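You operate a simulated robot arm through the tools that you are given. There is no shell and no other tool. Be economical: measure what you need, move in short steps, check, and stop when the job is done.

You are at the controls of a simulated two-armed robot. One attempt, no reset.

JOB
Open the tank lid, put the mint jar in the settling tank well, then shut the lid. Then put the ribbon box on the table head away on the packing table shelf. Do these in the order given. Set down upright: mint jar.

The check looks at the end state, three seconds after you hand in, the way a careful person would. Anything else that was tipped, shoved, dropped, spilled or broken makes it a failure. A push-on lid holds only when it is set on centred and level and pressed home; a screw cap is set on level and turned clockwise until tight.

ROBOT AND FRAMES
Two 7-joint arms with two-finger parallel grippers on one trunk, on a base that drives. Base frame: it is fixed to the floor where the robot stands at the start and does not move with it; the origin is under the middle of the robot, x ahead of it, y to its left, z up. Lengths are in mm, angles in degrees, forces in N, time in s.
The left shoulder is at the start at [70, 177, 1247], the right one opposite. With the tool pointing down near the work surface each hand reaches from about 100 to 660 mm from the robot's upright axis, wherever it stands, measured 20 degrees to its own side. Places, roughly: packing table shelf [-1300, -9000, 400]; ribbon box [1750, -4500, 750]; settling tank well [600, -100, 900]; tank lid [600, -100, 1100]. Payload 3.43 kg a hand.
The tool frame of a hand sits at the grasp point between the pads (the TCP): z along the fingers, y along the line on which they close. The tips reach 30 mm beyond it. The gripper opens to 94 mm. The fingers are 28 mm wide and 10 mm thick; the gripper's body (50 by 96 mm) begins 55 mm behind the TCP.
Orientation is told as [roll, pitch, yaw] about the base's x, y, z axes, in that order, counted from this pose: with the fingers straight down and closing along the base's y, the tool's x points along the base's -x, its y along +y and its z along -z.

CONTROLS
- The arms move only by the tool move_arm. It takes "left_series", "right_series" or both (then of equal length, played together; a hand with none holds still); each is a list of rows, each a list of 6 numbers: the shift along the base's x, y, z in units of 25 mm (1.0 is 25 mm), then the turn, a rotation vector about the base's x, y, z in units of 4 degrees (1.0 is 4 degrees). In form: [[tx, ty, tz, wx, wy, wz], ...]. A call has 1 to 10 rows; each row shifts and turns the commanded pose from where the row before left it. "left_claw" and "right_claw" are, for a hand that has rows, the opening, from 0 (shut) to 1 (fully open), set as the call begins (left out, the last holds). A call with a number of a shift or a turn outside -1 to 1 is refused whole. Each row takes 0.2 s and may step no farther than 50 mm and 8.6 degrees from the row before; otherwise, or with a gripper value out of range, the whole call is refused. Where a pose cannot be reached the arm comes as near as it can. A force on the tool above 40 N (or 10 N above the force at the start of the call, whichever is more), or a blocked arm, ends the call early, and 0.2 s more pass. The fingers move at their own pace (about 153 mm/s each) and stop on an object; they squeeze with about 40 N. The grip force told is the motor's: it shows also when the fingers shut on nothing. Time passes only in rows, and 0.2 s behind the last, so rows that do not move let the fingers close. It gives the time, the measured TCP pose, the force on the tool (base axes), the opening and the grip force at its end, in the units of the frame above (readings bear some noise), with the torque about the TCP (base axes, N m) and any sound that the robot's microphone picked up.
- Cameras (640 x 400 px; columns grow to the right, rows downward): "scene" is now at [155.2, -1.9, 1573.3]; the picture's right is [-0.12, -0.99, 0.00], its down [-0.58, 0.07, -0.81] and it looks along [0.81, -0.10, -0.58] (base axes); focal length 214 px, centre (320, 200). "left" rides on the left gripper at [76, -14, -102] in its tool frame; the picture's right is [0.18, 0.98, 0.00], its down [-0.75, 0.14, -0.64] and it looks along [-0.63, 0.12, 0.77] (tool axes); focal length 243 px, centre (320, 200). "right" rides on the right gripper at [76, 14, -102] in its tool frame; the picture's right is [-0.18, 0.98, 0.00], its down [-0.75, -0.14, -0.64] and it looks along [-0.63, -0.12, 0.77] (tool axes); focal length 243 px, centre (320, 200). There is no depth. A picture from a camera that has moved, and an enlarged one, comes with that camera's place and axes in the base frame and with its lens. The place of the scene camera against the robot may be out by one fixed shift of up to 25 mm in any direction.
- get_image(camera): a new picture of that camera. It takes no simulated time.
- raise_lower(by): slides the trunk up (or, below 0, down) by that many mm; the arms and the scene camera ride with it, the base frame stays. It gives what a move gives, with no picture.
- base_move(legs): drives the robot by 1 to 6 legs, each [ahead, turn to the left] in mm and degrees, along the robot's own axes; the way and the turn of a leg run together, so that a leg with both is an arc; at most 1500 mm and 180 degrees a leg. The arms and the cameras ride along, it lands a little off, and it stops where it bumps. It gives what a move gives.
- turn_head(pan, tilt): turns the head with the scene camera to pan (to the left, within 86 degrees either way) and tilt (down, from -29 to 69), counted from straight ahead of the robot. It gives what a move gives.
- close_up(camera, box): a new picture of the part [left, top, right, bottom] of that camera's present view, enlarged. It takes no simulated time.
- job_done(): hands the job in; it is judged then, once.

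Work in short steps. Places have to be worked out from the pictures, the camera data and where the tool is seen: move nearer, look again, correct. Check each grasp and each placing, and mend what went wrong. You have 165 turns and 122 pictures in all, those below and enlarged ones among them. Open the grippers and draw the arms clear of the work before you hand the job in, unless the task says otherwise; then end with one line.

The tools are called after "Request:" as a command line: name --argument value ..., lists and objects as JSON in quotes. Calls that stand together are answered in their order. move_arm: Moves the arms, as the interface text tells. Its arguments: {"type":"object","properties":{"left_series":{"type":"array","items":{"type":"array","items":{"type":"number"}}},"left_claw":{"type":"number"},"right_series":{"type":"array","items":{"type":"array","items":{"type":"number"}}},"right_claw":{"type":"number"}},"required":[]} The other tools are called the same way: raise_lower (by) slides the trunk up or down; base_move (legs) drives the base; turn_head (pan, tilt) turns the head that bears the scene camera; get_image (camera) takes a picture; close_up (camera, box) takes an enlarged picture of a part of a camera's view; job_done () hands the job in.

At the start:

```text
clock: 0.0
left_position: [511.9, 264.2, 1150.3]
left_orientation: [0.0, 0.1, 0.2]
left_contact_force: [-0.8, 0.5, 0.0]
left_moment: [0.0, -0.02, 0.01]
left_finger_gap: 94.0
left_grip_force: 0.0
right_position: [448.9, -188.6, 1501.8]
right_orientation: [0.0, 0.0, 0.2]
right_contact_force: [0.7, -0.4, 0.2]
right_moment: [-0.02, 0.0, -0.01]
right_finger_gap: 94.2
right_grip_force: 0.1
trunk travel left (down, up): [-827.0, 13.0]
robot x, y, heading: [-0.8, 0.7, -0.2]
head pan, tilt: [-6.8, 35.5]
```

scene: 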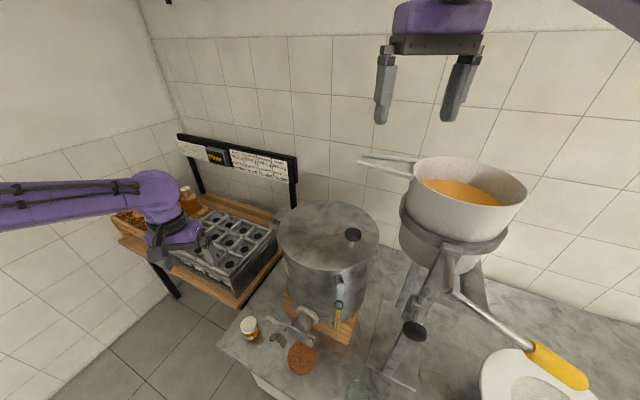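
right: 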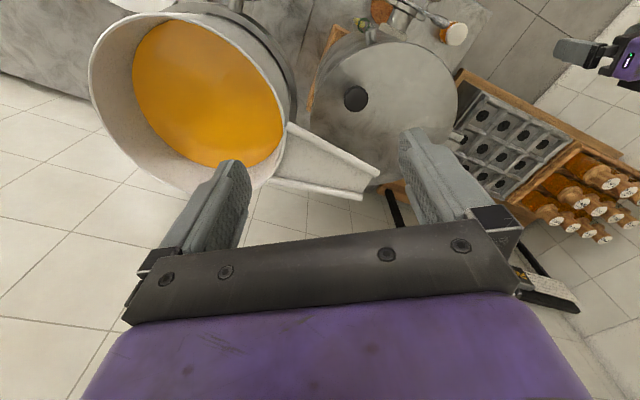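
left: 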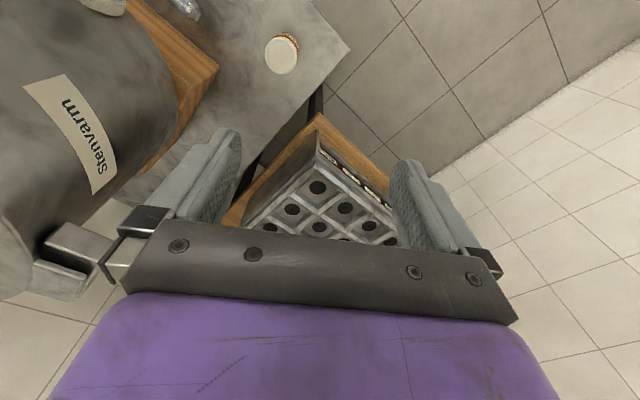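

The scene shows the tank with its lid and an off-centre black knob, a small jar by the table edge and racks of jars. I'll enlarge the scene to find the mint jar and the lid's details.

Request:
close_up --camera "scene" --box '[220, 180, 420, 400]'

Request:
close_up --camera "scene" --box '[100, 120, 310, 310]'

Request:
close_up --camera "right" --box '[280, 0, 640, 260]'

```text
1.82 times, centred on (320, 290) of scene
camera zoom: at [155.2, -1.9, 1573.3], right [-0.12, -0.99, 0.0], down [-0.58, 0.07, -0.81], along [0.81, -0.1, -0.58], focal length 390 px, centre (320, 36)
```

zoom: 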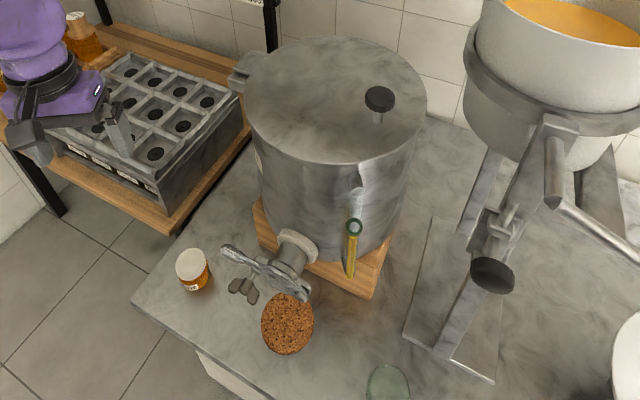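

```text
2.11 times, centred on (205, 215) of scene
camera zoom: at [155.2, -1.9, 1573.3], right [-0.12, -0.99, 0.0], down [-0.58, 0.07, -0.81], along [0.81, -0.1, -0.58], focal length 452 px, centre (562, 168)
```

zoom: 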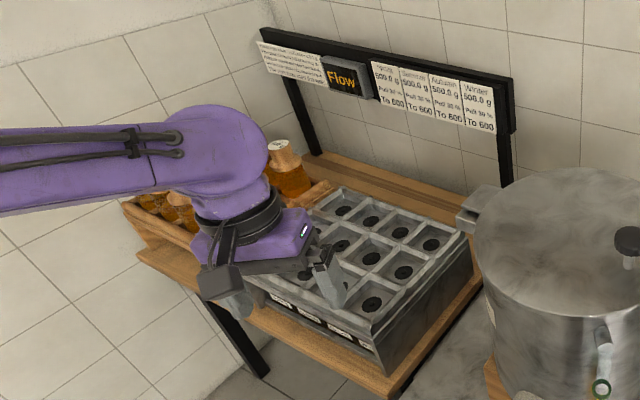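

```text
1.54 times, centred on (460, 130) of right
camera zoom: at [373.1, -174.5, 1605.6], right [0.18, 0.98, 0.0], down [0.75, -0.14, 0.64], along [0.63, -0.12, -0.77], focal length 373 px, centre (105, 308)
```

zoom: 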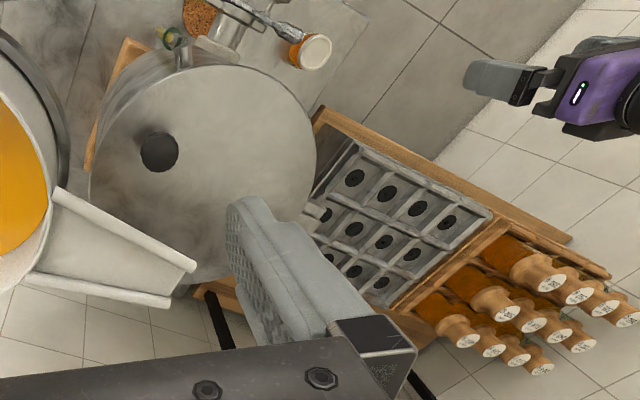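

The lid looks hinged: bracket back-left, knob front-right. I'll look at the bracket and the small jar's label more closely.

Request:
close_up --camera "left" --box '[0, 180, 160, 320]'

Request:
close_up --camera "scene" --box '[225, 300, 325, 380]'

Request:
close_up --camera "scene" --box '[260, 180, 400, 280]'

```text
2.86 times, centred on (80, 250) of left
camera zoom: at [434.9, 249.3, 1252.9], right [-0.19, 0.98, 0.0], down [0.75, 0.14, 0.64], along [0.63, 0.12, -0.77], focal length 693 px, centre (1006, 57)
```

zoom: 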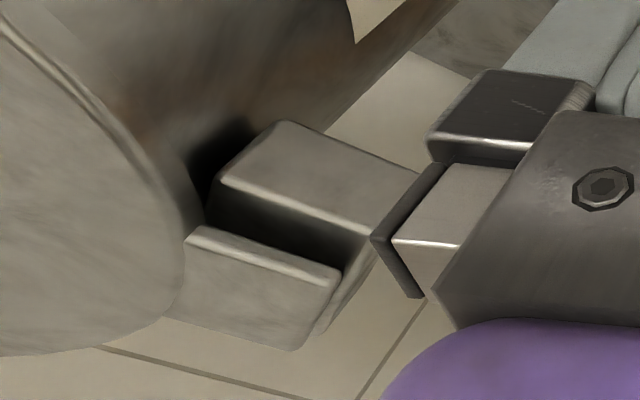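

```text
5.00 times, centred on (275, 340) of scene
camera zoom: at [155.2, -1.9, 1573.3], right [-0.12, -0.99, 0.0], down [-0.58, 0.07, -0.81], along [0.81, -0.1, -0.58], focal length 1072 px, centre (545, -500)
```

zoom: 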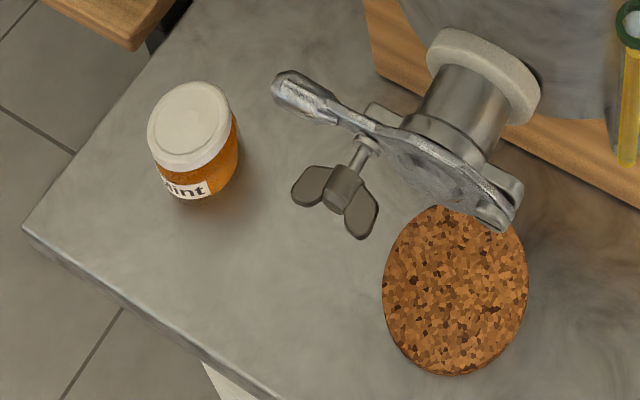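

```text
4.00 times, centred on (330, 230) of scene
camera zoom: at [155.2, -1.9, 1573.3], right [-0.12, -0.99, 0.0], down [-0.58, 0.07, -0.81], along [0.81, -0.1, -0.58], focal length 858 px, centre (280, 80)
```

zoom: 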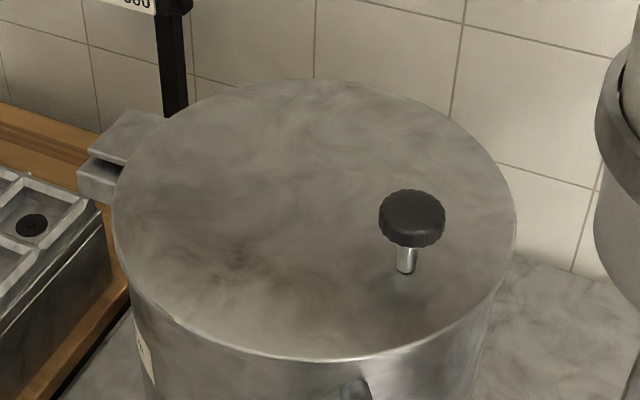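

The jar by the table edge is labelled "Mint". Cross-checking the two cameras puts the knob at about [510, -140, 1190] and the lid top near z 1142. I'll bring the right hand above it and look.

Request:
move_arm --right_series '[[0.5, 0.5, -1, 0, 0, 0], [0.5, 0.5, -1, 0, 0, 0], [0.5, 0.5, -1, 0, 0, 0], [0.5, 0.5, -1, 0, 0, 0], [0.4, 0, -1, 0, 0, 0], [0, 0, -1, 0, 0, 0]]' --right_claw 1

Request:
get_image --camera "right"

Request:
get_image --camera "scene"

```text
clock: 1.2
left_position: [508.7, 263.1, 1150.5]
left_orientation: [0.0, -0.2, 0.2]
left_contact_force: [-1.3, 0.0, 0.0]
left_moment: [-0.01, -0.01, 0.01]
left_finger_gap: 93.9
left_grip_force: 0.2
right_position: [500.6, -139.3, 1393.6]
right_orientation: [0.5, -0.8, -0.2]
right_contact_force: [-3.3, 0.9, 2.3]
right_moment: [-0.08, -0.23, -0.06]
right_finger_gap: 94.2
right_grip_force: 0.0
trunk travel left (down, up): [-827.0, 13.0]
robot x, y, heading: [-0.5, 0.4, -0.0]
head pan, tilt: [-6.8, 35.5]
stopped in row 5 (right hand): the force on the tool passed its limit (the readings are from after the stop); the commanded pose is now the measured one
```

```text
112 pictures are left
camera right: at [422.5, -125.3, 1497.1], right [0.19, 0.98, 0.01], down [0.74, -0.15, 0.65], along [0.64, -0.11, -0.76], focal length 243 px, centre (320, 200)
```

right: 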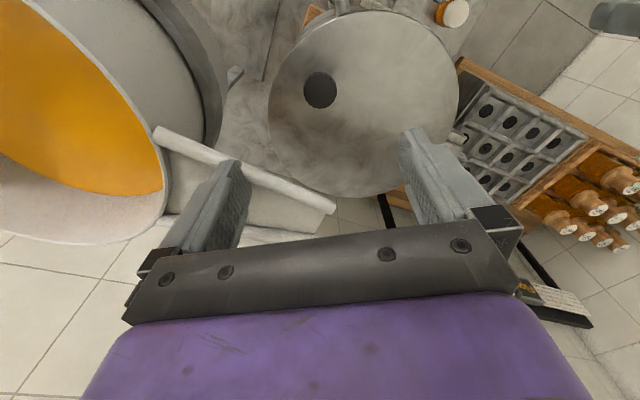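

```text
111 pictures are left
camera scene: at [151.2, -2.2, 1573.6], right [-0.12, -0.99, 0.0], down [-0.57, 0.07, -0.82], along [0.81, -0.1, -0.58], focal length 214 px, centre (320, 200)
```

scene: 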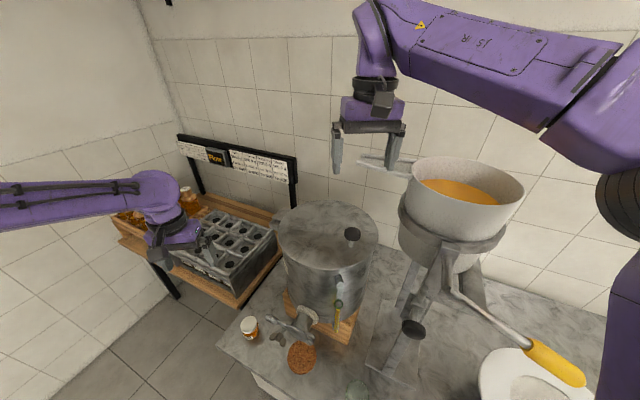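

The right finger met the pot's spout, which reaches over the lid at about z 1370–1390. I'll back straight up and towards the robot, away from it.

Request:
move_arm --right_series '[[-0.3, 0, 0.6, 0, 0, 0], [-0.6, 0, 0.8, 0, 0, 0], [-1, 0, 0.5, 0, 0, 0], [-1, 0, 0, 0, 0, 0], [-1, 0, 0, 0, 0, 0]]'

Request:
close_up --camera "scene" --box '[260, 120, 540, 295]'

Request:
get_image --camera "right"

```text
clock: 2.4
left_position: [508.5, 263.4, 1149.3]
left_orientation: [0.1, -0.2, 0.1]
left_contact_force: [-0.2, -0.7, -0.8]
left_moment: [0.0, -0.03, 0.0]
left_finger_gap: 93.8
left_grip_force: 0.1
right_position: [403.7, -138.3, 1440.0]
right_orientation: [0.5, -0.9, -0.2]
right_contact_force: [-1.1, -0.1, 0.9]
right_moment: [-0.02, -0.05, 0.01]
right_finger_gap: 94.1
right_grip_force: 0.0
trunk travel left (down, up): [-827.0, 13.0]
robot x, y, heading: [1.7, 3.4, -0.3]
head pan, tilt: [-6.8, 35.5]
```

```text
2.29 times, centred on (400, 208) of scene
camera zoom: at [152.8, -2.1, 1573.5], right [-0.12, -0.99, 0.0], down [-0.57, 0.07, -0.82], along [0.81, -0.1, -0.58], focal length 490 px, centre (137, 183)
```

zoom: 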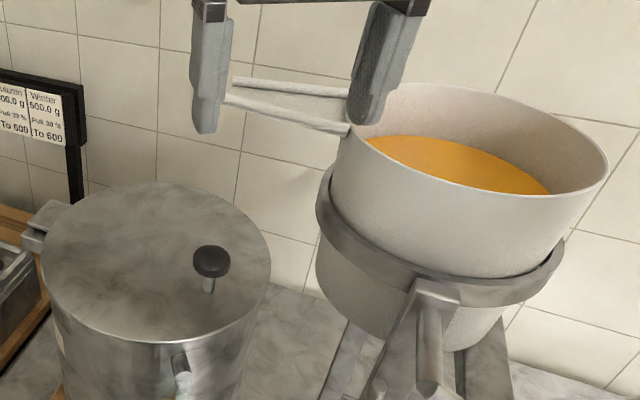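

```text
109 pictures are left
camera right: at [326.1, -124.8, 1543.0], right [0.19, 0.98, 0.01], down [0.74, -0.15, 0.65], along [0.64, -0.11, -0.76], focal length 243 px, centre (320, 200)
```

right: 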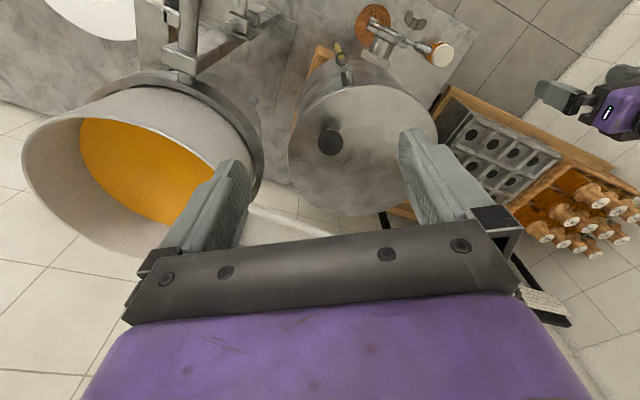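

Liquid is undisturbed. The knob cap triangulates to about [512, -138, 1185], lid centre [555, -84, 1145] and hinge near [655, 40], so I'll come at the knob tilted and from the robot side, under the spout. First lower and yaw the hand so that it closes along the hinge axis.

Request:
move_arm --right_series '[[0, -0.2, -0.7, 0, 0, 1], [0, -0.2, -0.7, 0, 0, 1], [0, -0.2, -0.7, 0, 0, 1], [0, -0.2, -0.7, 0, 0, 1], [0, -0.2, -0.7, 0, 0, 1], [0, -0.2, -0.7, 0, 0, 1], [0, -0.2, -0.7, 0, 0, 1], [0, -0.2, -0.7, 0, 0, 1], [0, -0.2, -0.7, 0, 0, 1], [0, -0.2, -0.7, 0, 0, 1]]'

Request:
move_arm --right_series '[[0, 0, 0, 0, 0, 1], [0, 0, 0, 0, 0, 1], [0, 0, 0, 0, 0, 1], [0, 0, 0, 0.79, -0.62, 0], [0, 0, 0, 0.79, -0.62, 0], [0, 0, 0, 0.79, -0.62, 0], [0, 0, 0, 0.79, -0.62, 0], [0, 0, 0, 0.79, -0.62, 0], [0, 0, 0, 0.79, -0.62, 0], [0, 0, 0, 0.79, -0.62, 0]]'

Request:
get_image --camera "right"

Request:
get_image --camera "scene"

```text
clock: 4.6
left_position: [506.2, 271.5, 1148.9]
left_orientation: [-0.4, -0.2, 0.1]
left_contact_force: [0.3, -0.6, 0.2]
left_moment: [0.04, 0.03, 0.0]
left_finger_gap: 93.7
left_grip_force: 0.1
right_position: [400.6, -175.7, 1272.9]
right_orientation: [-0.2, -0.8, 39.7]
right_contact_force: [-16.0, 33.6, 7.7]
right_moment: [-2.7, -1.22, -0.11]
right_finger_gap: 76.1
right_grip_force: 0.0
trunk travel left (down, up): [-827.0, 13.0]
robot x, y, heading: [0.8, -0.6, 0.4]
head pan, tilt: [-6.8, 35.5]
stopped in row 10 (right hand): the force on the tool passed its limit (the readings are from after the stop); the commanded pose is now the measured one
```

```text
clock: 5.3
left_position: [503.1, 268.3, 1151.5]
left_orientation: [-0.4, -0.4, 0.3]
left_contact_force: [-0.1, 0.0, 0.9]
left_moment: [0.0, 0.0, -0.03]
left_finger_gap: 94.0
left_grip_force: 0.0
right_position: [393.6, -177.6, 1272.2]
right_orientation: [0.0, -0.3, 48.4]
right_contact_force: [-29.6, 23.2, 3.5]
right_moment: [-1.93, -2.21, -0.83]
right_finger_gap: 79.6
right_grip_force: 0.1
trunk travel left (down, up): [-827.0, 13.0]
robot x, y, heading: [-1.4, -0.7, 0.3]
head pan, tilt: [-6.8, 35.5]
stopped in row 3 (right hand): the force on the tool passed its limit (the readings are from after the stop); the commanded pose is now the measured one
```

```text
108 pictures are left
camera right: at [332.5, -225.7, 1375.9], right [-0.61, 0.79, 0.0], down [0.6, 0.47, 0.65], along [0.51, 0.4, -0.76], focal length 243 px, centre (320, 200)
```

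right: 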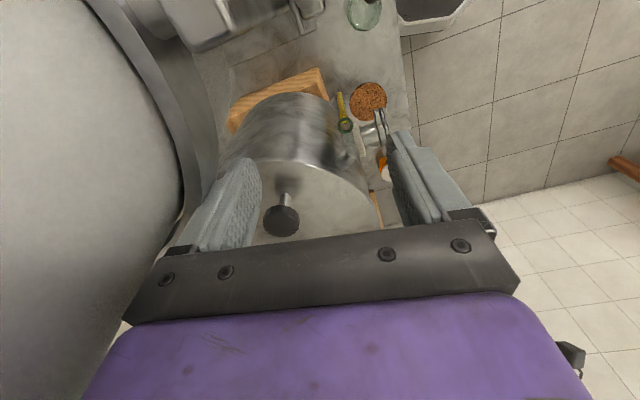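

```text
107 pictures are left
camera scene: at [144.0, 7.2, 1574.4], right [-0.12, -0.99, 0.01], down [-0.57, 0.06, -0.82], along [0.81, -0.1, -0.57], focal length 214 px, centre (320, 200)
```

scene: 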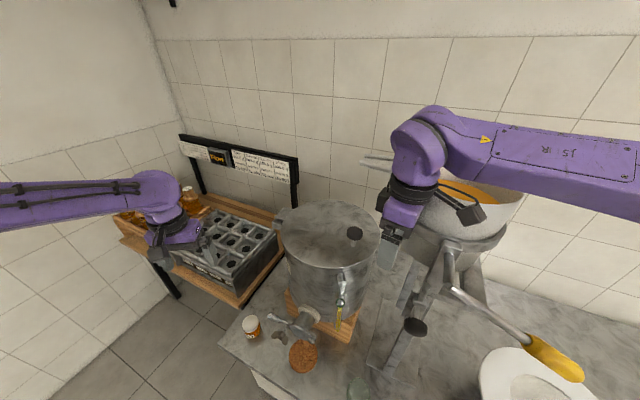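

The right finger is pressing on the pot's side, so the pot stands closer than I judged, and I'll use the left arm for the knob instead. First I'll take the right hand off the pot and retrace it upward.

Request:
move_arm --right_series '[[-0.5, 0.5, 0, 0, 0, 0], [-0.5, 0.5, 0, 0, 0, 0]]'

Request:
close_up --camera "scene" --box '[260, 120, 600, 332]'

```text
clock: 5.9
left_position: [509.7, 263.8, 1149.3]
left_orientation: [0.0, -0.1, 0.1]
left_contact_force: [0.0, 0.5, -0.3]
left_moment: [0.01, -0.03, -0.03]
left_finger_gap: 93.8
left_grip_force: 0.0
right_position: [379.6, -162.0, 1268.3]
right_orientation: [0.5, -0.6, 48.1]
right_contact_force: [-1.5, -0.5, 0.6]
right_moment: [0.01, -0.02, -0.02]
right_finger_gap: 94.0
right_grip_force: 0.2
trunk travel left (down, up): [-827.0, 13.0]
robot x, y, heading: [-1.3, -0.2, -0.1]
head pan, tilt: [-6.8, 35.5]
```

```text
1.88 times, centred on (430, 226) of scene
camera zoom: at [153.9, -1.4, 1573.3], right [-0.12, -0.99, 0.0], down [-0.58, 0.07, -0.81], along [0.81, -0.1, -0.58], focal length 404 px, centre (113, 151)
```

zoom: 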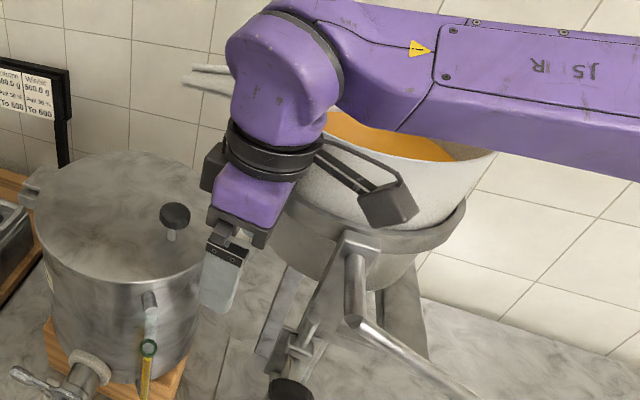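

The right hand is free and the pot and liquid look undisturbed. I'll raise it straight up, undoing the yaw, and park it.

Request:
move_arm --right_series '[[0, 0, 1, 0, 0, 0], [0, 0, 1, 0, 0, -1], [0, 0, 1, 0, 0, -1], [0, 0, 1, 0, 0, -1], [0, 0, 1, 0, 0, -1], [0, 0, 1, 0, 0, -1], [0, 0, 1, 0, 0, -1], [-0.5, 0, 1, 0, 0, -1], [-0.5, 0, 1, 0, 0, -1], [-0.5, 0, 0.5, 0, 0, -1]]'

```text
clock: 8.1
left_position: [510.4, 264.5, 1150.5]
left_orientation: [0.0, 0.0, 0.2]
left_contact_force: [-0.7, 0.4, 0.4]
left_moment: [0.02, -0.01, 0.0]
left_finger_gap: 93.9
left_grip_force: 0.1
right_position: [342.8, -160.3, 1504.5]
right_orientation: [0.7, -0.8, 12.1]
right_contact_force: [0.0, -0.6, -0.6]
right_moment: [0.0, 0.0, 0.04]
right_finger_gap: 94.0
right_grip_force: 0.1
trunk travel left (down, up): [-827.0, 13.0]
robot x, y, heading: [-4.1, 2.0, 0.2]
head pan, tilt: [-6.8, 35.5]
```

Now bring the left hand up and back, then across in front of the tank while tilting it forward; the right hand moves a little further clear.

Request:
move_arm --left_series '[[-1, 0, 0.8, 0, 0, 0], [-1, 0, 0.8, 0, 0, 0], [-1, 0, 0.8, 0, 0, 0], [-1, -0.5, 0.8, 0, 0, 0], [-1, -1, 0.8, 0, 0, 0], [0, -1, 0, 0, -1, 0], [0, -1, 0, 0, -1, 0], [0, -1, 0, 0, -1, 0], [0, -1, 0, 0, -1, 0], [0, -1, 0, 0, -1, 0]]' --right_series '[[-1, -1, 0, 0, 0, 0], [-1, -1, 0, 0, 0, 0], [-0.5, -1, 0, 0, 0, 0], [0, -1, 0, 0, 0, 0], [0, 0, 0, 0, 0, 0], [0, 0, 0, 0, 0, 0], [0, 0, 0, 0, 0, 0], [0, 0, 0, 0, 0, 0], [0, 0, 0, 0, 0, 0], [0, 0, 0, 0, 0, 0]]' --left_claw 1

```text
clock: 10.3
left_position: [385.2, 99.2, 1249.4]
left_orientation: [0.0, -20.1, 0.3]
left_contact_force: [0.5, 0.2, 0.2]
left_moment: [0.01, 0.01, -0.01]
left_finger_gap: 94.3
left_grip_force: 0.0
right_position: [306.1, -225.1, 1450.4]
right_orientation: [0.8, -0.7, 12.2]
right_contact_force: [0.4, 0.8, 0.3]
right_moment: [-0.02, 0.01, -0.01]
right_finger_gap: 94.0
right_grip_force: 0.0
right hand out of reach, approached as far as the arm can: row 1, 2, 3, 4
trunk travel left (down, up): [-827.0, 13.0]
robot x, y, heading: [2.3, -0.6, -0.1]
head pan, tilt: [-6.8, 35.5]
```

Clear so far; I'll continue across to y ≈ -125 and tilt to about 48°.

Request:
move_arm --left_series '[[0, -1, 0, 0, -1, 0], [0, -1, 0, 0, -1, 0], [0, -1, 0, 0, -1, 0], [0, -1, 0, 0, -1, 0], [0, -1, 0, 0, -1, 0], [0, -1, 0, 0, -1, 0], [0, -1, 0, 0, -1, 0], [0, -1, 0, 0, 0, 0], [0, -0.8, 0, 0, 0, 0]]'

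Request:
get_image --camera "left"

Request:
get_image --camera "scene"

```text
clock: 12.3
left_position: [385.2, -119.6, 1250.6]
left_orientation: [-0.1, -48.0, 0.1]
left_contact_force: [-0.5, -0.5, 0.0]
left_moment: [0.04, -0.01, 0.04]
left_finger_gap: 94.1
left_grip_force: 0.0
right_position: [305.7, -225.8, 1450.5]
right_orientation: [0.7, -0.7, 12.2]
right_contact_force: [-0.8, 0.8, -0.2]
right_moment: [0.01, 0.05, 0.03]
right_finger_gap: 94.1
right_grip_force: 0.0
trunk travel left (down, up): [-827.0, 13.0]
robot x, y, heading: [-4.1, 3.6, -0.0]
head pan, tilt: [-6.8, 35.5]
```

```text
105 pictures are left
camera left: at [258.3, -135.1, 1262.1], right [-0.13, 0.98, -0.14], down [0.03, 0.14, 0.99], along [0.99, 0.12, -0.04], focal length 243 px, centre (320, 200)
```

left: 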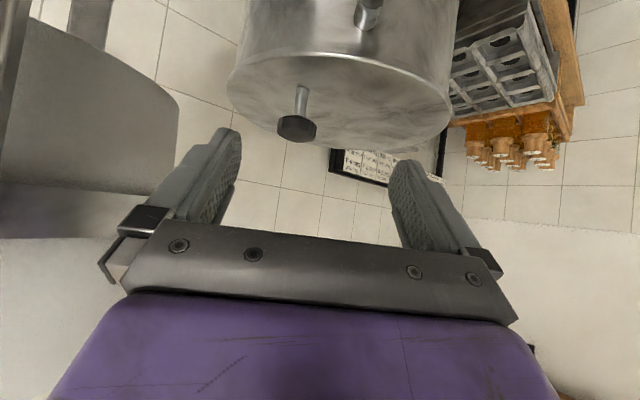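

```text
104 pictures are left
camera scene: at [154.6, -3.2, 1573.2], right [-0.12, -0.99, 0.0], down [-0.58, 0.07, -0.81], along [0.81, -0.1, -0.58], focal length 214 px, centre (320, 200)
```

scene: 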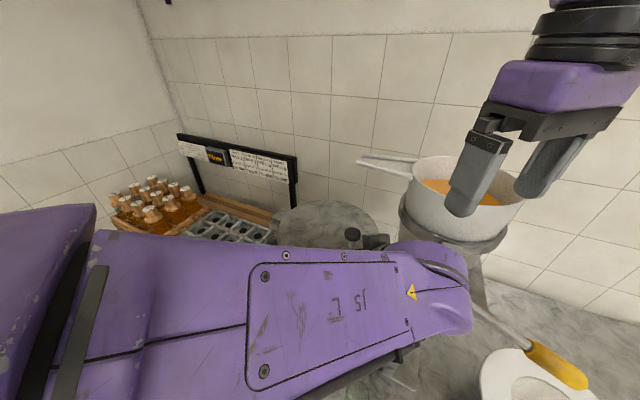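

The left camera gives the knob cap at about [512, -138, 1179] with the lid surface near z 1137, agreeing with before. I'll narrow the opening and slide in along the tool axis.

Request:
move_arm --left_series '[[0.83, -0.25, -0.16, 0, 0, 0], [0.83, -0.25, -0.16, 0, 0, 0], [0.83, -0.25, -0.16, 0, 0, 0], [0.79, 0, -0.72, 0, 0, 0], [0.79, 0, -0.72, 0, 0, 0]]' --left_claw 0.72

Request:
get_image --camera "left"

```text
clock: 13.7
left_position: [493.6, -133.0, 1237.1]
left_orientation: [-6.3, -49.0, 5.9]
left_contact_force: [-0.2, -0.4, 0.7]
left_moment: [0.01, -0.01, -0.01]
left_finger_gap: 67.8
left_grip_force: 0.2
right_position: [304.7, -225.4, 1451.7]
right_orientation: [0.7, -0.6, 12.2]
right_contact_force: [0.3, 0.0, 0.3]
right_moment: [-0.01, -0.02, 0.01]
right_finger_gap: 94.3
right_grip_force: 0.1
trunk travel left (down, up): [-827.0, 13.0]
robot x, y, heading: [-3.7, -2.2, -0.3]
head pan, tilt: [-6.8, 35.5]
stopped in row 5 (left hand): the arm was blocked; the commanded pose is now the measured one
```

```text
103 pictures are left
camera left: at [367.3, -148.9, 1247.8], right [-0.14, 0.97, -0.21], down [0.0, 0.21, 0.98], along [0.99, 0.14, -0.03], focal length 243 px, centre (320, 200)
```

left: 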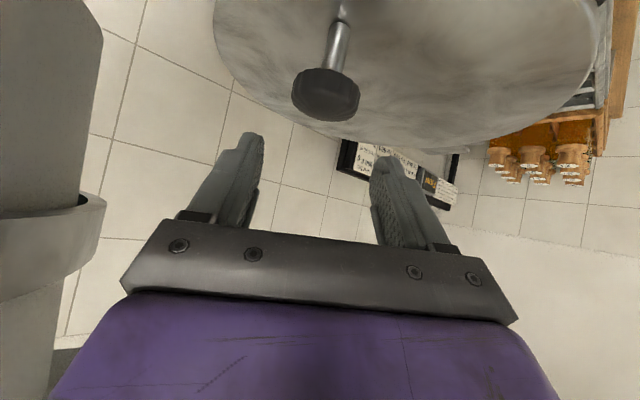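

The arm itself was blocked with no force at the tool; I'll look at where the forearm is.

Request:
get_image --camera "scene"

Request:
get_image --camera "right"

```text
102 pictures are left
camera scene: at [153.4, -2.4, 1573.4], right [-0.12, -0.99, 0.0], down [-0.58, 0.07, -0.81], along [0.81, -0.1, -0.58], focal length 214 px, centre (320, 200)
```

scene: 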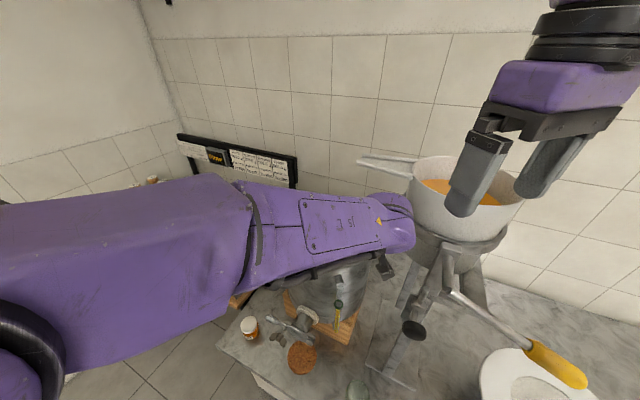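

```text
101 pictures are left
camera right: at [226.2, -228.2, 1554.4], right [-0.03, 1.0, 0.01], down [0.76, 0.01, 0.65], along [0.65, 0.03, -0.76], focal length 243 px, centre (320, 200)
```

right: 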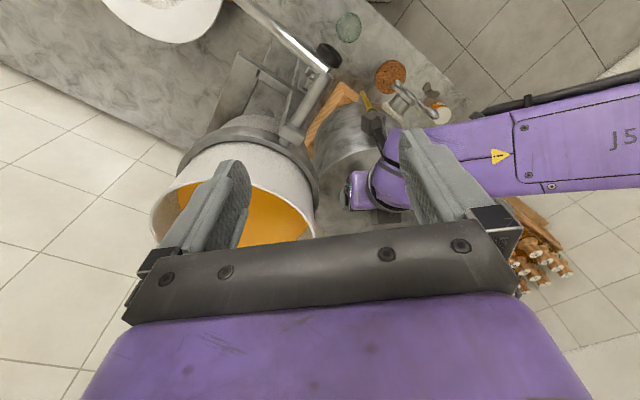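

The left forearm crosses low over the lid's front-left and seems to rest on something from below. I'll back up and reduce the tilt to about 25° so that the wrist and forearm ride higher.

Request:
move_arm --left_series '[[-0.6, 0, 0.8, 0, 0, 0], [-0.6, 0, 0.8, 1, 0, -1], [-0.6, 0, 0.8, 0.5, 1, -0.5], [0, 0, 0, 0, 1, 0], [0, 0, 0, 0, 1, 0], [0, 0, 0, 0, 1, 0], [0, 0, 0, 0, 1, 0], [0, 0, 0, 0, 1, 0]]'

Request:
get_image --camera "scene"

Request:
get_image --camera "left"

```text
clock: 15.5
left_position: [449.5, -133.7, 1293.1]
left_orientation: [0.2, -24.9, -5.7]
left_contact_force: [-0.2, -0.1, 0.4]
left_moment: [-0.04, -0.02, 0.0]
left_finger_gap: 67.8
left_grip_force: 0.1
right_position: [306.7, -225.7, 1450.9]
right_orientation: [0.6, -0.6, 12.2]
right_contact_force: [0.1, -0.2, 0.8]
right_moment: [0.03, 0.0, 0.01]
right_finger_gap: 93.9
right_grip_force: 0.0
trunk travel left (down, up): [-827.0, 13.0]
robot x, y, heading: [0.1, -1.6, 0.1]
head pan, tilt: [-6.8, 35.5]
```

```text
100 pictures are left
camera scene: at [155.1, -2.5, 1573.2], right [-0.12, -0.99, 0.0], down [-0.58, 0.07, -0.81], along [0.81, -0.1, -0.58], focal length 214 px, centre (320, 200)
```

scene: 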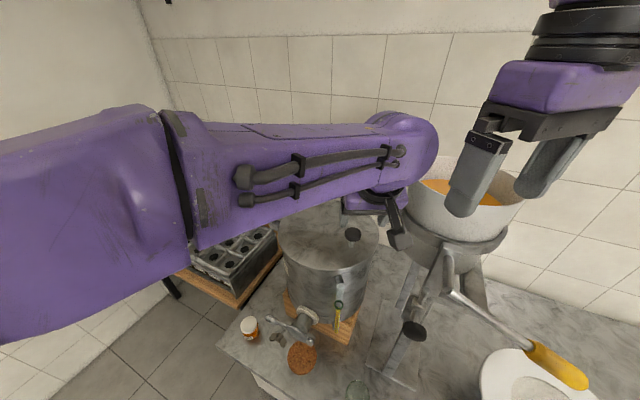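

```text
99 pictures are left
camera left: at [336.2, -137.8, 1354.6], right [-0.07, 0.99, -0.07], down [0.43, 0.1, 0.9], along [0.9, 0.03, -0.43], focal length 243 px, centre (320, 200)
```

left: 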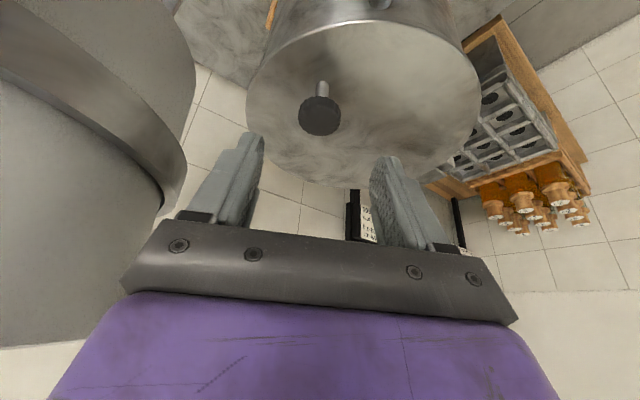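

With less tilt the forearm rides well above the tank. The knob again reads [514, -138, 1178], so I'll descend towards it in a straight line.

Request:
move_arm --left_series '[[0.48, -0.03, -0.87, 0, 0, 0], [0.48, -0.03, -0.87, 0, 0, 0], [0.48, -0.03, -0.87, 0, 0, 0], [0.48, -0.03, -0.87, 0, 0, 0]]'

Request:
get_image --camera "left"

Request:
get_image --camera "scene"

```text
clock: 16.7
left_position: [508.5, -126.2, 1246.4]
left_orientation: [-4.8, -26.5, -1.6]
left_contact_force: [0.8, 0.1, 0.7]
left_moment: [0.01, 0.0, -0.04]
left_finger_gap: 67.8
left_grip_force: 0.0
right_position: [305.7, -225.2, 1451.4]
right_orientation: [0.7, -0.8, 12.2]
right_contact_force: [-0.4, -0.1, -0.5]
right_moment: [0.0, 0.01, -0.01]
right_finger_gap: 93.9
right_grip_force: 0.0
trunk travel left (down, up): [-827.0, 13.0]
robot x, y, heading: [-1.6, 1.9, 0.1]
head pan, tilt: [-6.8, 35.5]
stopped in row 4 (left hand): the arm was blocked; the commanded pose is now the measured one
```

```text
98 pictures are left
camera left: at [394.0, -128.3, 1304.7], right [-0.1, 0.98, -0.16], down [0.4, 0.18, 0.9], along [0.91, 0.03, -0.41], focal length 243 px, centre (320, 200)
```

left: 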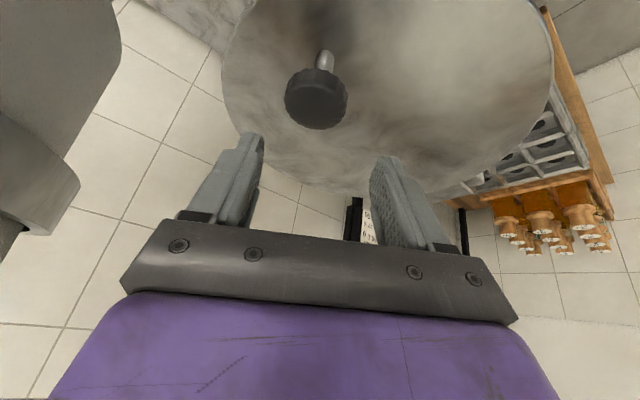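

```text
97 pictures are left
camera scene: at [154.2, -2.5, 1573.3], right [-0.12, -0.99, 0.0], down [-0.58, 0.07, -0.81], along [0.81, -0.1, -0.58], focal length 214 px, centre (320, 200)
```

scene: 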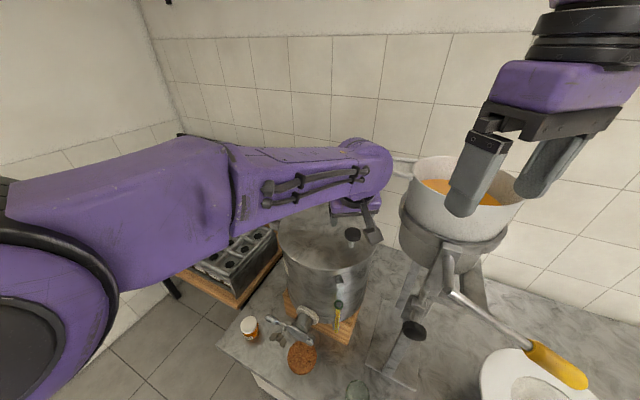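

Something stops the arm at z ≈ 1240 both times, without tool force. Lowering the trunk would bring the whole arm down as it is, but first I'll raise the right hand so that it stays well above the pot.

Request:
move_arm --right_series '[[0, 0, 1, 0, 0, 0], [0, 0, 1, 0, 0, 0], [0, 0, 1, 0, 0, 0], [0, 0, 1, 0, 0, 0], [0, 0, 1, 0, 0, 0], [0, 0, 1, 0, 0, 0]]'

Request:
get_image --camera "right"

```text
clock: 18.1
left_position: [507.8, -124.6, 1245.0]
left_orientation: [-4.9, -26.4, -1.6]
left_contact_force: [-0.6, 1.6, -0.6]
left_moment: [0.0, -0.01, -0.01]
left_finger_gap: 67.6
left_grip_force: 0.1
right_position: [347.5, -172.0, 1503.5]
right_orientation: [0.8, -0.7, 12.2]
right_contact_force: [-0.8, 0.7, -0.3]
right_moment: [-0.01, 0.01, 0.04]
right_finger_gap: 93.9
right_grip_force: 0.0
right hand out of reach, approached as far as the arm can: row 1, 2, 3, 4, 5, 6
trunk travel left (down, up): [-827.0, 13.0]
robot x, y, heading: [2.3, -0.6, 0.1]
head pan, tilt: [-6.8, 35.5]
```

```text
96 pictures are left
camera right: at [268.8, -174.7, 1606.0], right [-0.03, 1.0, 0.01], down [0.76, 0.01, 0.65], along [0.65, 0.03, -0.76], focal length 243 px, centre (320, 200)
```

right: 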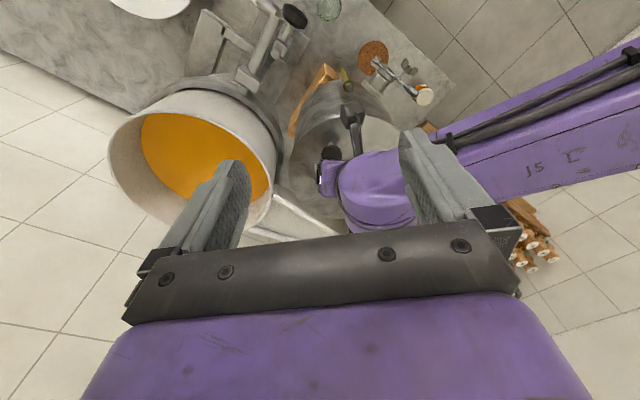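

In this view the left wrist's bulb is next to the spout tip. I'll enlarge both views to see whether they touch.

Request:
close_up --camera "right" --box '[250, 100, 450, 260]'

Request:
close_up --camera "scene" --box '[320, 120, 460, 260]'

```text
2.50 times, centred on (350, 180) of right
camera zoom: at [268.8, -174.7, 1606.0], right [-0.03, 1.0, 0.01], down [0.76, 0.01, 0.65], along [0.65, 0.03, -0.76], focal length 606 px, centre (245, 250)
```

zoom: 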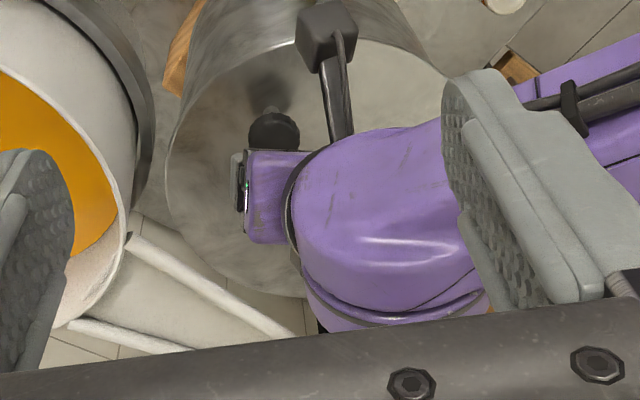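

```text
2.86 times, centred on (390, 190) of scene
camera zoom: at [154.7, -0.8, 1573.2], right [-0.12, -0.99, 0.0], down [-0.58, 0.07, -0.81], along [0.81, -0.1, -0.58], focal length 613 px, centre (120, 229)
```

zoom: 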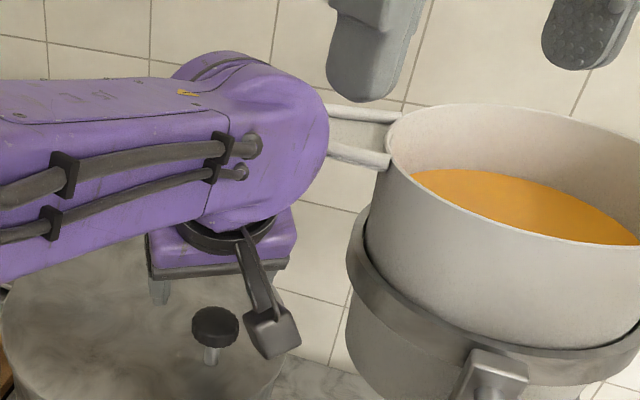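

The bulb sits about 45 mm nearer than the spout, so it isn't touching; the left arm is simply at its limit reaching across the body. I'll close and pull in the right hand, then lower the trunk.

Request:
move_arm --right_series '[[-1, -0.6, -0.8, 0, 0, -1], [-1, -0.6, -0.7, 0, 0, -1], [-0.3, -0.4, 0, 0, 0, -1]]' --right_claw 0

Request:
get_image --camera "right"

```text
clock: 18.9
left_position: [508.4, -125.4, 1244.0]
left_orientation: [-4.9, -26.4, -1.7]
left_contact_force: [-0.5, -0.4, 0.2]
left_moment: [-0.01, -0.01, 0.02]
left_finger_gap: 67.9
left_grip_force: 0.1
right_position: [291.7, -206.9, 1458.1]
right_orientation: [0.7, -0.7, 0.1]
right_contact_force: [-0.4, -0.3, 0.5]
right_moment: [-0.01, 0.01, 0.0]
right_finger_gap: 0.0
right_grip_force: 33.7
right hand out of reach, approached as far as the arm can: row 3
trunk travel left (down, up): [-827.0, 13.0]
robot x, y, heading: [-0.2, 1.1, -0.1]
head pan, tilt: [-6.8, 35.5]
```

```text
93 pictures are left
camera right: at [214.7, -193.5, 1561.0], right [0.18, 0.98, 0.01], down [0.75, -0.15, 0.65], along [0.64, -0.11, -0.76], focal length 243 px, centre (320, 200)
```

right: 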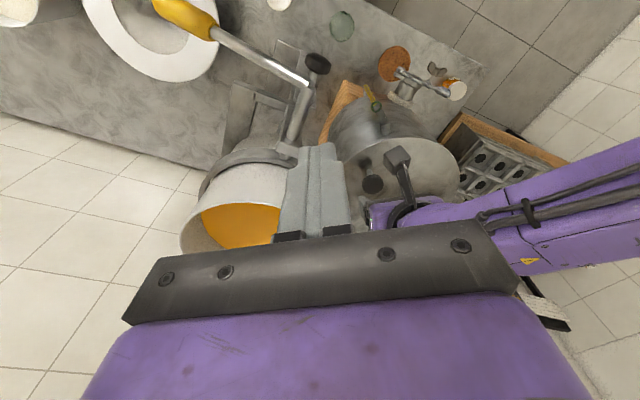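

The right hand is clear of the pot. I'll lower the trunk 40 mm, then correct y towards the knob.

Request:
raise_lower --by -40

Request:
move_arm --left_series '[[0, -0.25, 0, 0.5, 0, 0], [0, -0.25, 0, 0.7, 0, 0]]'

Request:
get_image --camera "left"

```text
clock: 19.7
left_position: [507.7, -125.1, 1205.0]
left_orientation: [-4.8, -26.4, -1.7]
left_contact_force: [0.8, 0.4, 0.8]
left_moment: [0.01, -0.02, 0.03]
left_finger_gap: 67.5
left_grip_force: 0.0
right_position: [291.2, -206.7, 1418.7]
right_orientation: [0.8, -0.6, 0.2]
right_contact_force: [0.0, 1.0, -0.7]
right_moment: [-0.01, 0.02, -0.02]
right_finger_gap: 0.0
right_grip_force: 33.1
trunk travel left (down, up): [-787.0, 53.0]
robot x, y, heading: [-0.5, -3.6, -0.1]
head pan, tilt: [-6.8, 35.5]
```

```text
clock: 20.5
left_position: [520.2, -124.3, 1242.7]
left_orientation: [-4.3, -27.4, -0.2]
left_contact_force: [0.0, 0.2, -0.3]
left_moment: [0.0, 0.04, -0.05]
left_finger_gap: 67.5
left_grip_force: 0.0
right_position: [292.9, -206.5, 1417.9]
right_orientation: [0.7, -0.7, 0.2]
right_contact_force: [-0.9, 0.5, 0.1]
right_moment: [-0.04, -0.02, 0.03]
right_finger_gap: 0.2
right_grip_force: 32.7
trunk travel left (down, up): [-787.0, 53.0]
robot x, y, heading: [-2.6, -0.3, 0.3]
head pan, tilt: [-6.8, 35.5]
stopped in row 2 (left hand): the arm was blocked; the commanded pose is now the measured one
```

```text
92 pictures are left
camera left: at [404.1, -130.1, 1299.6], right [-0.13, 0.98, -0.15], down [0.38, 0.19, 0.91], along [0.92, 0.06, -0.39], focal length 243 px, centre (320, 200)
```

left: 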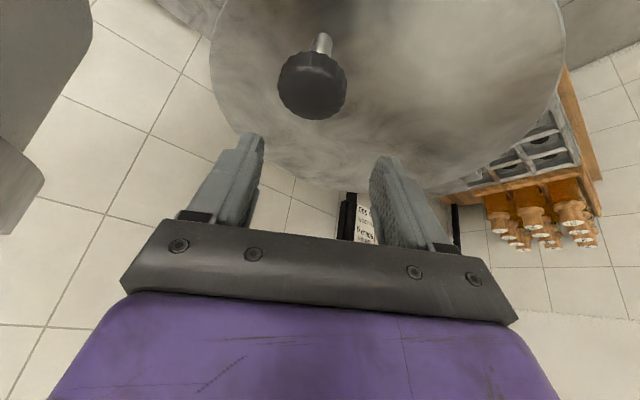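

The left arm's reach across the body is the trouble: as soon as it is commanded it springs back. I'll retract it and turn the whole robot about 35° right, so that the knob sits in the left arm's comfortable sector and it approaches from the front-left.

Request:
move_arm --left_series '[[-0.8, 0, 0.8, 0, 0, 0], [-1, 0, 0.8, 0.5, 0, 0], [-1, 0.5, 0.3, 0.5, 0, 0], [-1, 1, 0, 0, 0, 0], [-1, 1, 0, 0, 0, 0], [-1, 1, 0, 0, 0, 0], [-1, 1, 0, 0, 0, 0], [0, 1, 0, 0, 0, 0], [0, 1, 0, 0, 0, 0], [0, 1, 0, 0, 0, 0]]'

Request:
raise_lower --by 40

```text
clock: 22.7
left_position: [346.0, 63.4, 1287.6]
left_orientation: [0.6, -27.2, -2.7]
left_contact_force: [0.4, -0.4, 0.3]
left_moment: [0.01, -0.01, -0.03]
left_finger_gap: 67.7
left_grip_force: 0.0
right_position: [290.6, -204.7, 1418.9]
right_orientation: [0.6, -0.6, 0.2]
right_contact_force: [1.1, 0.2, -0.4]
right_moment: [-0.03, -0.01, 0.01]
right_finger_gap: 0.0
right_grip_force: 32.7
trunk travel left (down, up): [-787.0, 53.0]
robot x, y, heading: [-1.2, -0.1, 0.2]
head pan, tilt: [-6.8, 35.5]
```

```text
clock: 23.5
left_position: [348.0, 60.0, 1327.4]
left_orientation: [0.8, -27.4, -2.7]
left_contact_force: [-0.3, -0.2, -1.1]
left_moment: [-0.02, 0.0, 0.02]
left_finger_gap: 67.4
left_grip_force: 0.0
right_position: [290.9, -207.5, 1458.2]
right_orientation: [0.6, -0.8, 0.2]
right_contact_force: [-0.2, 0.1, 0.5]
right_moment: [-0.01, 0.0, -0.01]
right_finger_gap: 0.0
right_grip_force: 33.7
trunk travel left (down, up): [-827.0, 13.0]
robot x, y, heading: [2.1, 1.9, -0.3]
head pan, tilt: [-6.8, 35.5]
```

Both hands are clear; turning the robot 35° right in place.

Request:
base_move --legs '[[0, -35]]'

Request:
turn_head --pan 20 --tilt 38

Request:
get_image --camera "scene"

Request:
get_image --camera "left"

```text
clock: 25.6
left_position: [319.1, -149.5, 1326.2]
left_orientation: [0.7, -27.2, -37.8]
left_contact_force: [-1.2, -0.2, 0.0]
left_moment: [-0.01, -0.02, 0.03]
left_finger_gap: 67.3
left_grip_force: 0.3
right_position: [119.7, -336.3, 1458.1]
right_orientation: [0.7, -0.7, -35.0]
right_contact_force: [-0.8, 0.4, 0.1]
right_moment: [0.02, 0.01, 0.01]
right_finger_gap: 0.1
right_grip_force: 32.6
trunk travel left (down, up): [-827.0, 13.0]
robot x, y, heading: [-2.4, 0.4, -35.0]
head pan, tilt: [-6.8, 35.5]
```

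```text
clock: 26.5
left_position: [318.8, -150.0, 1326.8]
left_orientation: [0.6, -27.3, -37.9]
left_contact_force: [0.2, 0.4, 0.2]
left_moment: [0.0, 0.01, -0.01]
left_finger_gap: 67.6
left_grip_force: 0.0
right_position: [119.5, -337.9, 1458.3]
right_orientation: [0.7, -0.7, -35.0]
right_contact_force: [-0.4, 0.2, 0.1]
right_moment: [0.0, 0.02, -0.02]
right_finger_gap: 0.2
right_grip_force: 33.3
trunk travel left (down, up): [-827.0, 13.0]
robot x, y, heading: [-2.5, -1.0, -35.1]
head pan, tilt: [20.0, 38.0]
```

```text
91 pictures are left
camera scene: at [141.4, -43.0, 1569.4], right [-0.26, -0.97, 0.0], down [-0.59, 0.16, -0.79], along [0.76, -0.21, -0.62], focal length 214 px, centre (320, 200)
```

scene: 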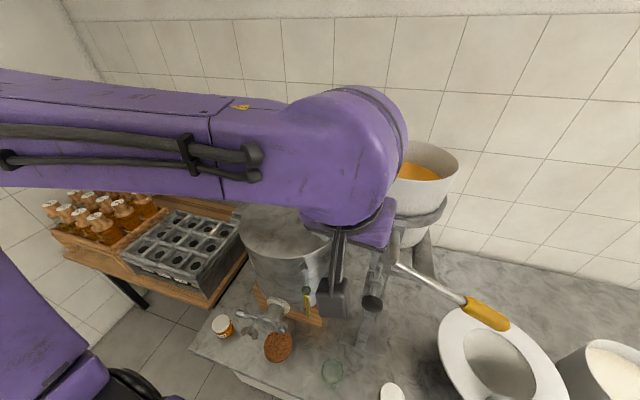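

```text
90 pictures are left
camera left: at [219.0, -91.9, 1383.1], right [0.47, 0.88, -0.07], down [0.38, -0.12, 0.92], along [0.8, -0.46, -0.39], focal length 243 px, centre (320, 200)
```

left: 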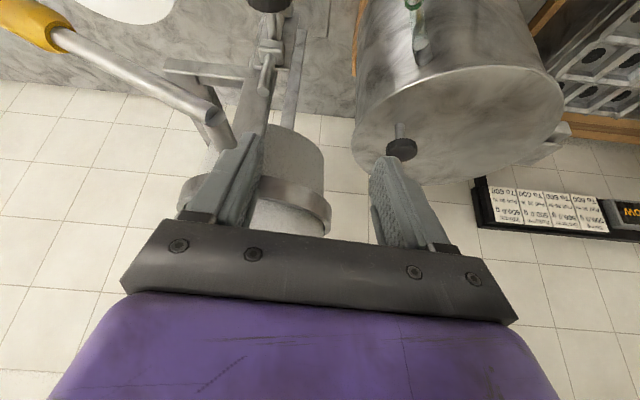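

From here the knob again reads [516, -138, 1178]. I'll move the hand left and forward first (keeping clear of spout and pot), then to a pregrasp point 100 mm back along the tool axis.

Request:
move_arm --left_series '[[1, 0.9, 0, 0, 0, 0], [1, 0.9, 0, 0, 0, 0], [1, 0.9, 0, 0, 0, 0], [1, 0.9, 0, 0, 0, 0], [0.75, -0.6, -0.7, 0, 0, 0], [0.75, -0.6, -0.7, 0, 0, 0], [0.7, -0.6, -0.7, 0, 0, 0]]'

Request:
get_image --camera "left"

Request:
get_image --camera "scene"

```text
clock: 28.1
left_position: [475.1, -105.4, 1274.8]
left_orientation: [0.7, -27.3, -37.9]
left_contact_force: [-1.0, -0.3, -0.2]
left_moment: [0.0, -0.03, -0.02]
left_finger_gap: 67.8
left_grip_force: 0.0
right_position: [120.4, -337.4, 1457.8]
right_orientation: [0.6, -0.7, -35.0]
right_contact_force: [0.0, 0.2, 0.1]
right_moment: [-0.01, 0.02, -0.01]
right_finger_gap: 0.0
right_grip_force: 32.7
trunk travel left (down, up): [-827.0, 13.0]
robot x, y, heading: [-2.9, -1.7, -35.0]
head pan, tilt: [20.0, 38.0]
```

```text
89 pictures are left
camera left: at [375.8, -47.3, 1331.1], right [0.47, 0.88, -0.07], down [0.38, -0.13, 0.92], along [0.8, -0.46, -0.39], focal length 243 px, centre (320, 200)
```

left: 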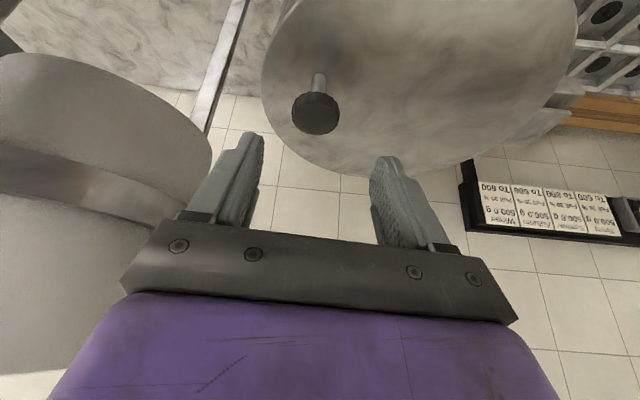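

```text
88 pictures are left
camera scene: at [142.3, -43.0, 1569.3], right [-0.26, -0.97, 0.0], down [-0.59, 0.16, -0.79], along [0.76, -0.21, -0.62], focal length 214 px, centre (320, 200)
```

scene: 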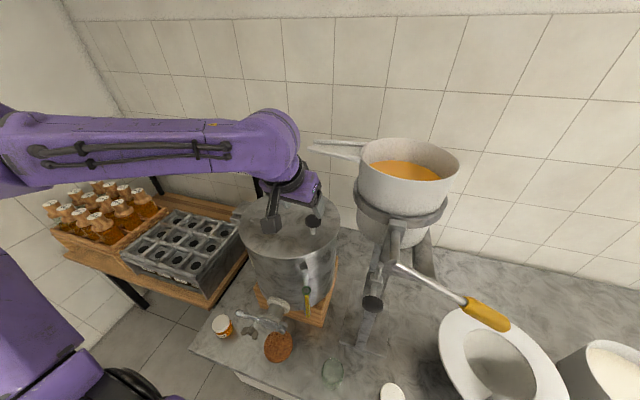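

The arm reaches comfortably now and the knob is centred ahead of the fingers. I'll descend along the tool axis to the knob.

Request:
move_arm --left_series '[[0.37, -0.31, -0.9, 0, 0, 0], [0.37, -0.31, -0.9, 0, 0, 0], [0.37, -0.31, -0.9, 0, 0, 0], [0.37, -0.31, -0.9, 0, 0, 0]]'

Request:
get_image --camera "left"

Request:
close_up --camera "scene" --box '[220, 120, 380, 260]'

```text
clock: 29.1
left_position: [511.0, -137.7, 1185.8]
left_orientation: [0.8, -27.3, -37.9]
left_contact_force: [0.0, -0.5, 1.3]
left_moment: [-0.01, -0.02, -0.02]
left_finger_gap: 67.7
left_grip_force: 0.2
right_position: [120.2, -338.8, 1457.1]
right_orientation: [0.9, -0.6, -34.9]
right_contact_force: [0.3, -0.2, -0.4]
right_moment: [0.05, 0.0, 0.01]
right_finger_gap: 0.0
right_grip_force: 33.4
trunk travel left (down, up): [-827.0, 13.0]
robot x, y, heading: [-3.9, -2.1, -35.2]
head pan, tilt: [20.0, 38.0]
```

```text
87 pictures are left
camera left: at [412.0, -79.6, 1240.8], right [0.47, 0.88, -0.07], down [0.38, -0.13, 0.92], along [0.8, -0.46, -0.39], focal length 243 px, centre (320, 200)
```

left: 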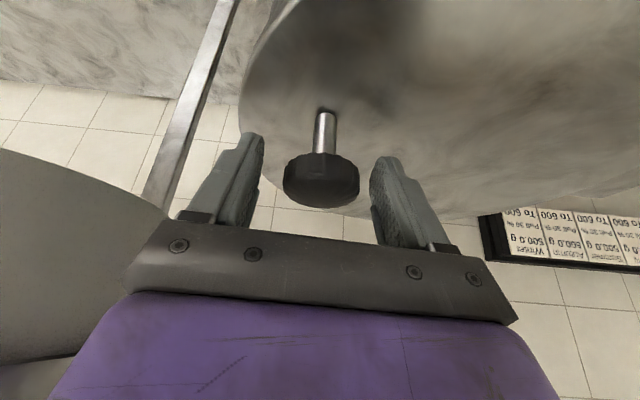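

```text
2.86 times, centred on (300, 190) of scene
camera zoom: at [141.7, -44.7, 1569.3], right [-0.26, -0.97, 0.0], down [-0.59, 0.16, -0.79], along [0.76, -0.2, -0.62], focal length 613 px, centre (377, 229)
```

zoom: 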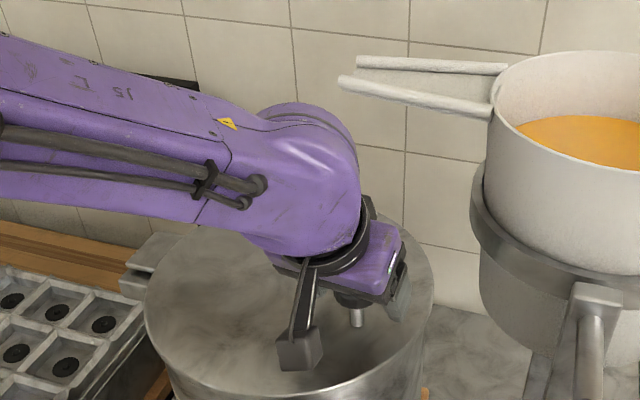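

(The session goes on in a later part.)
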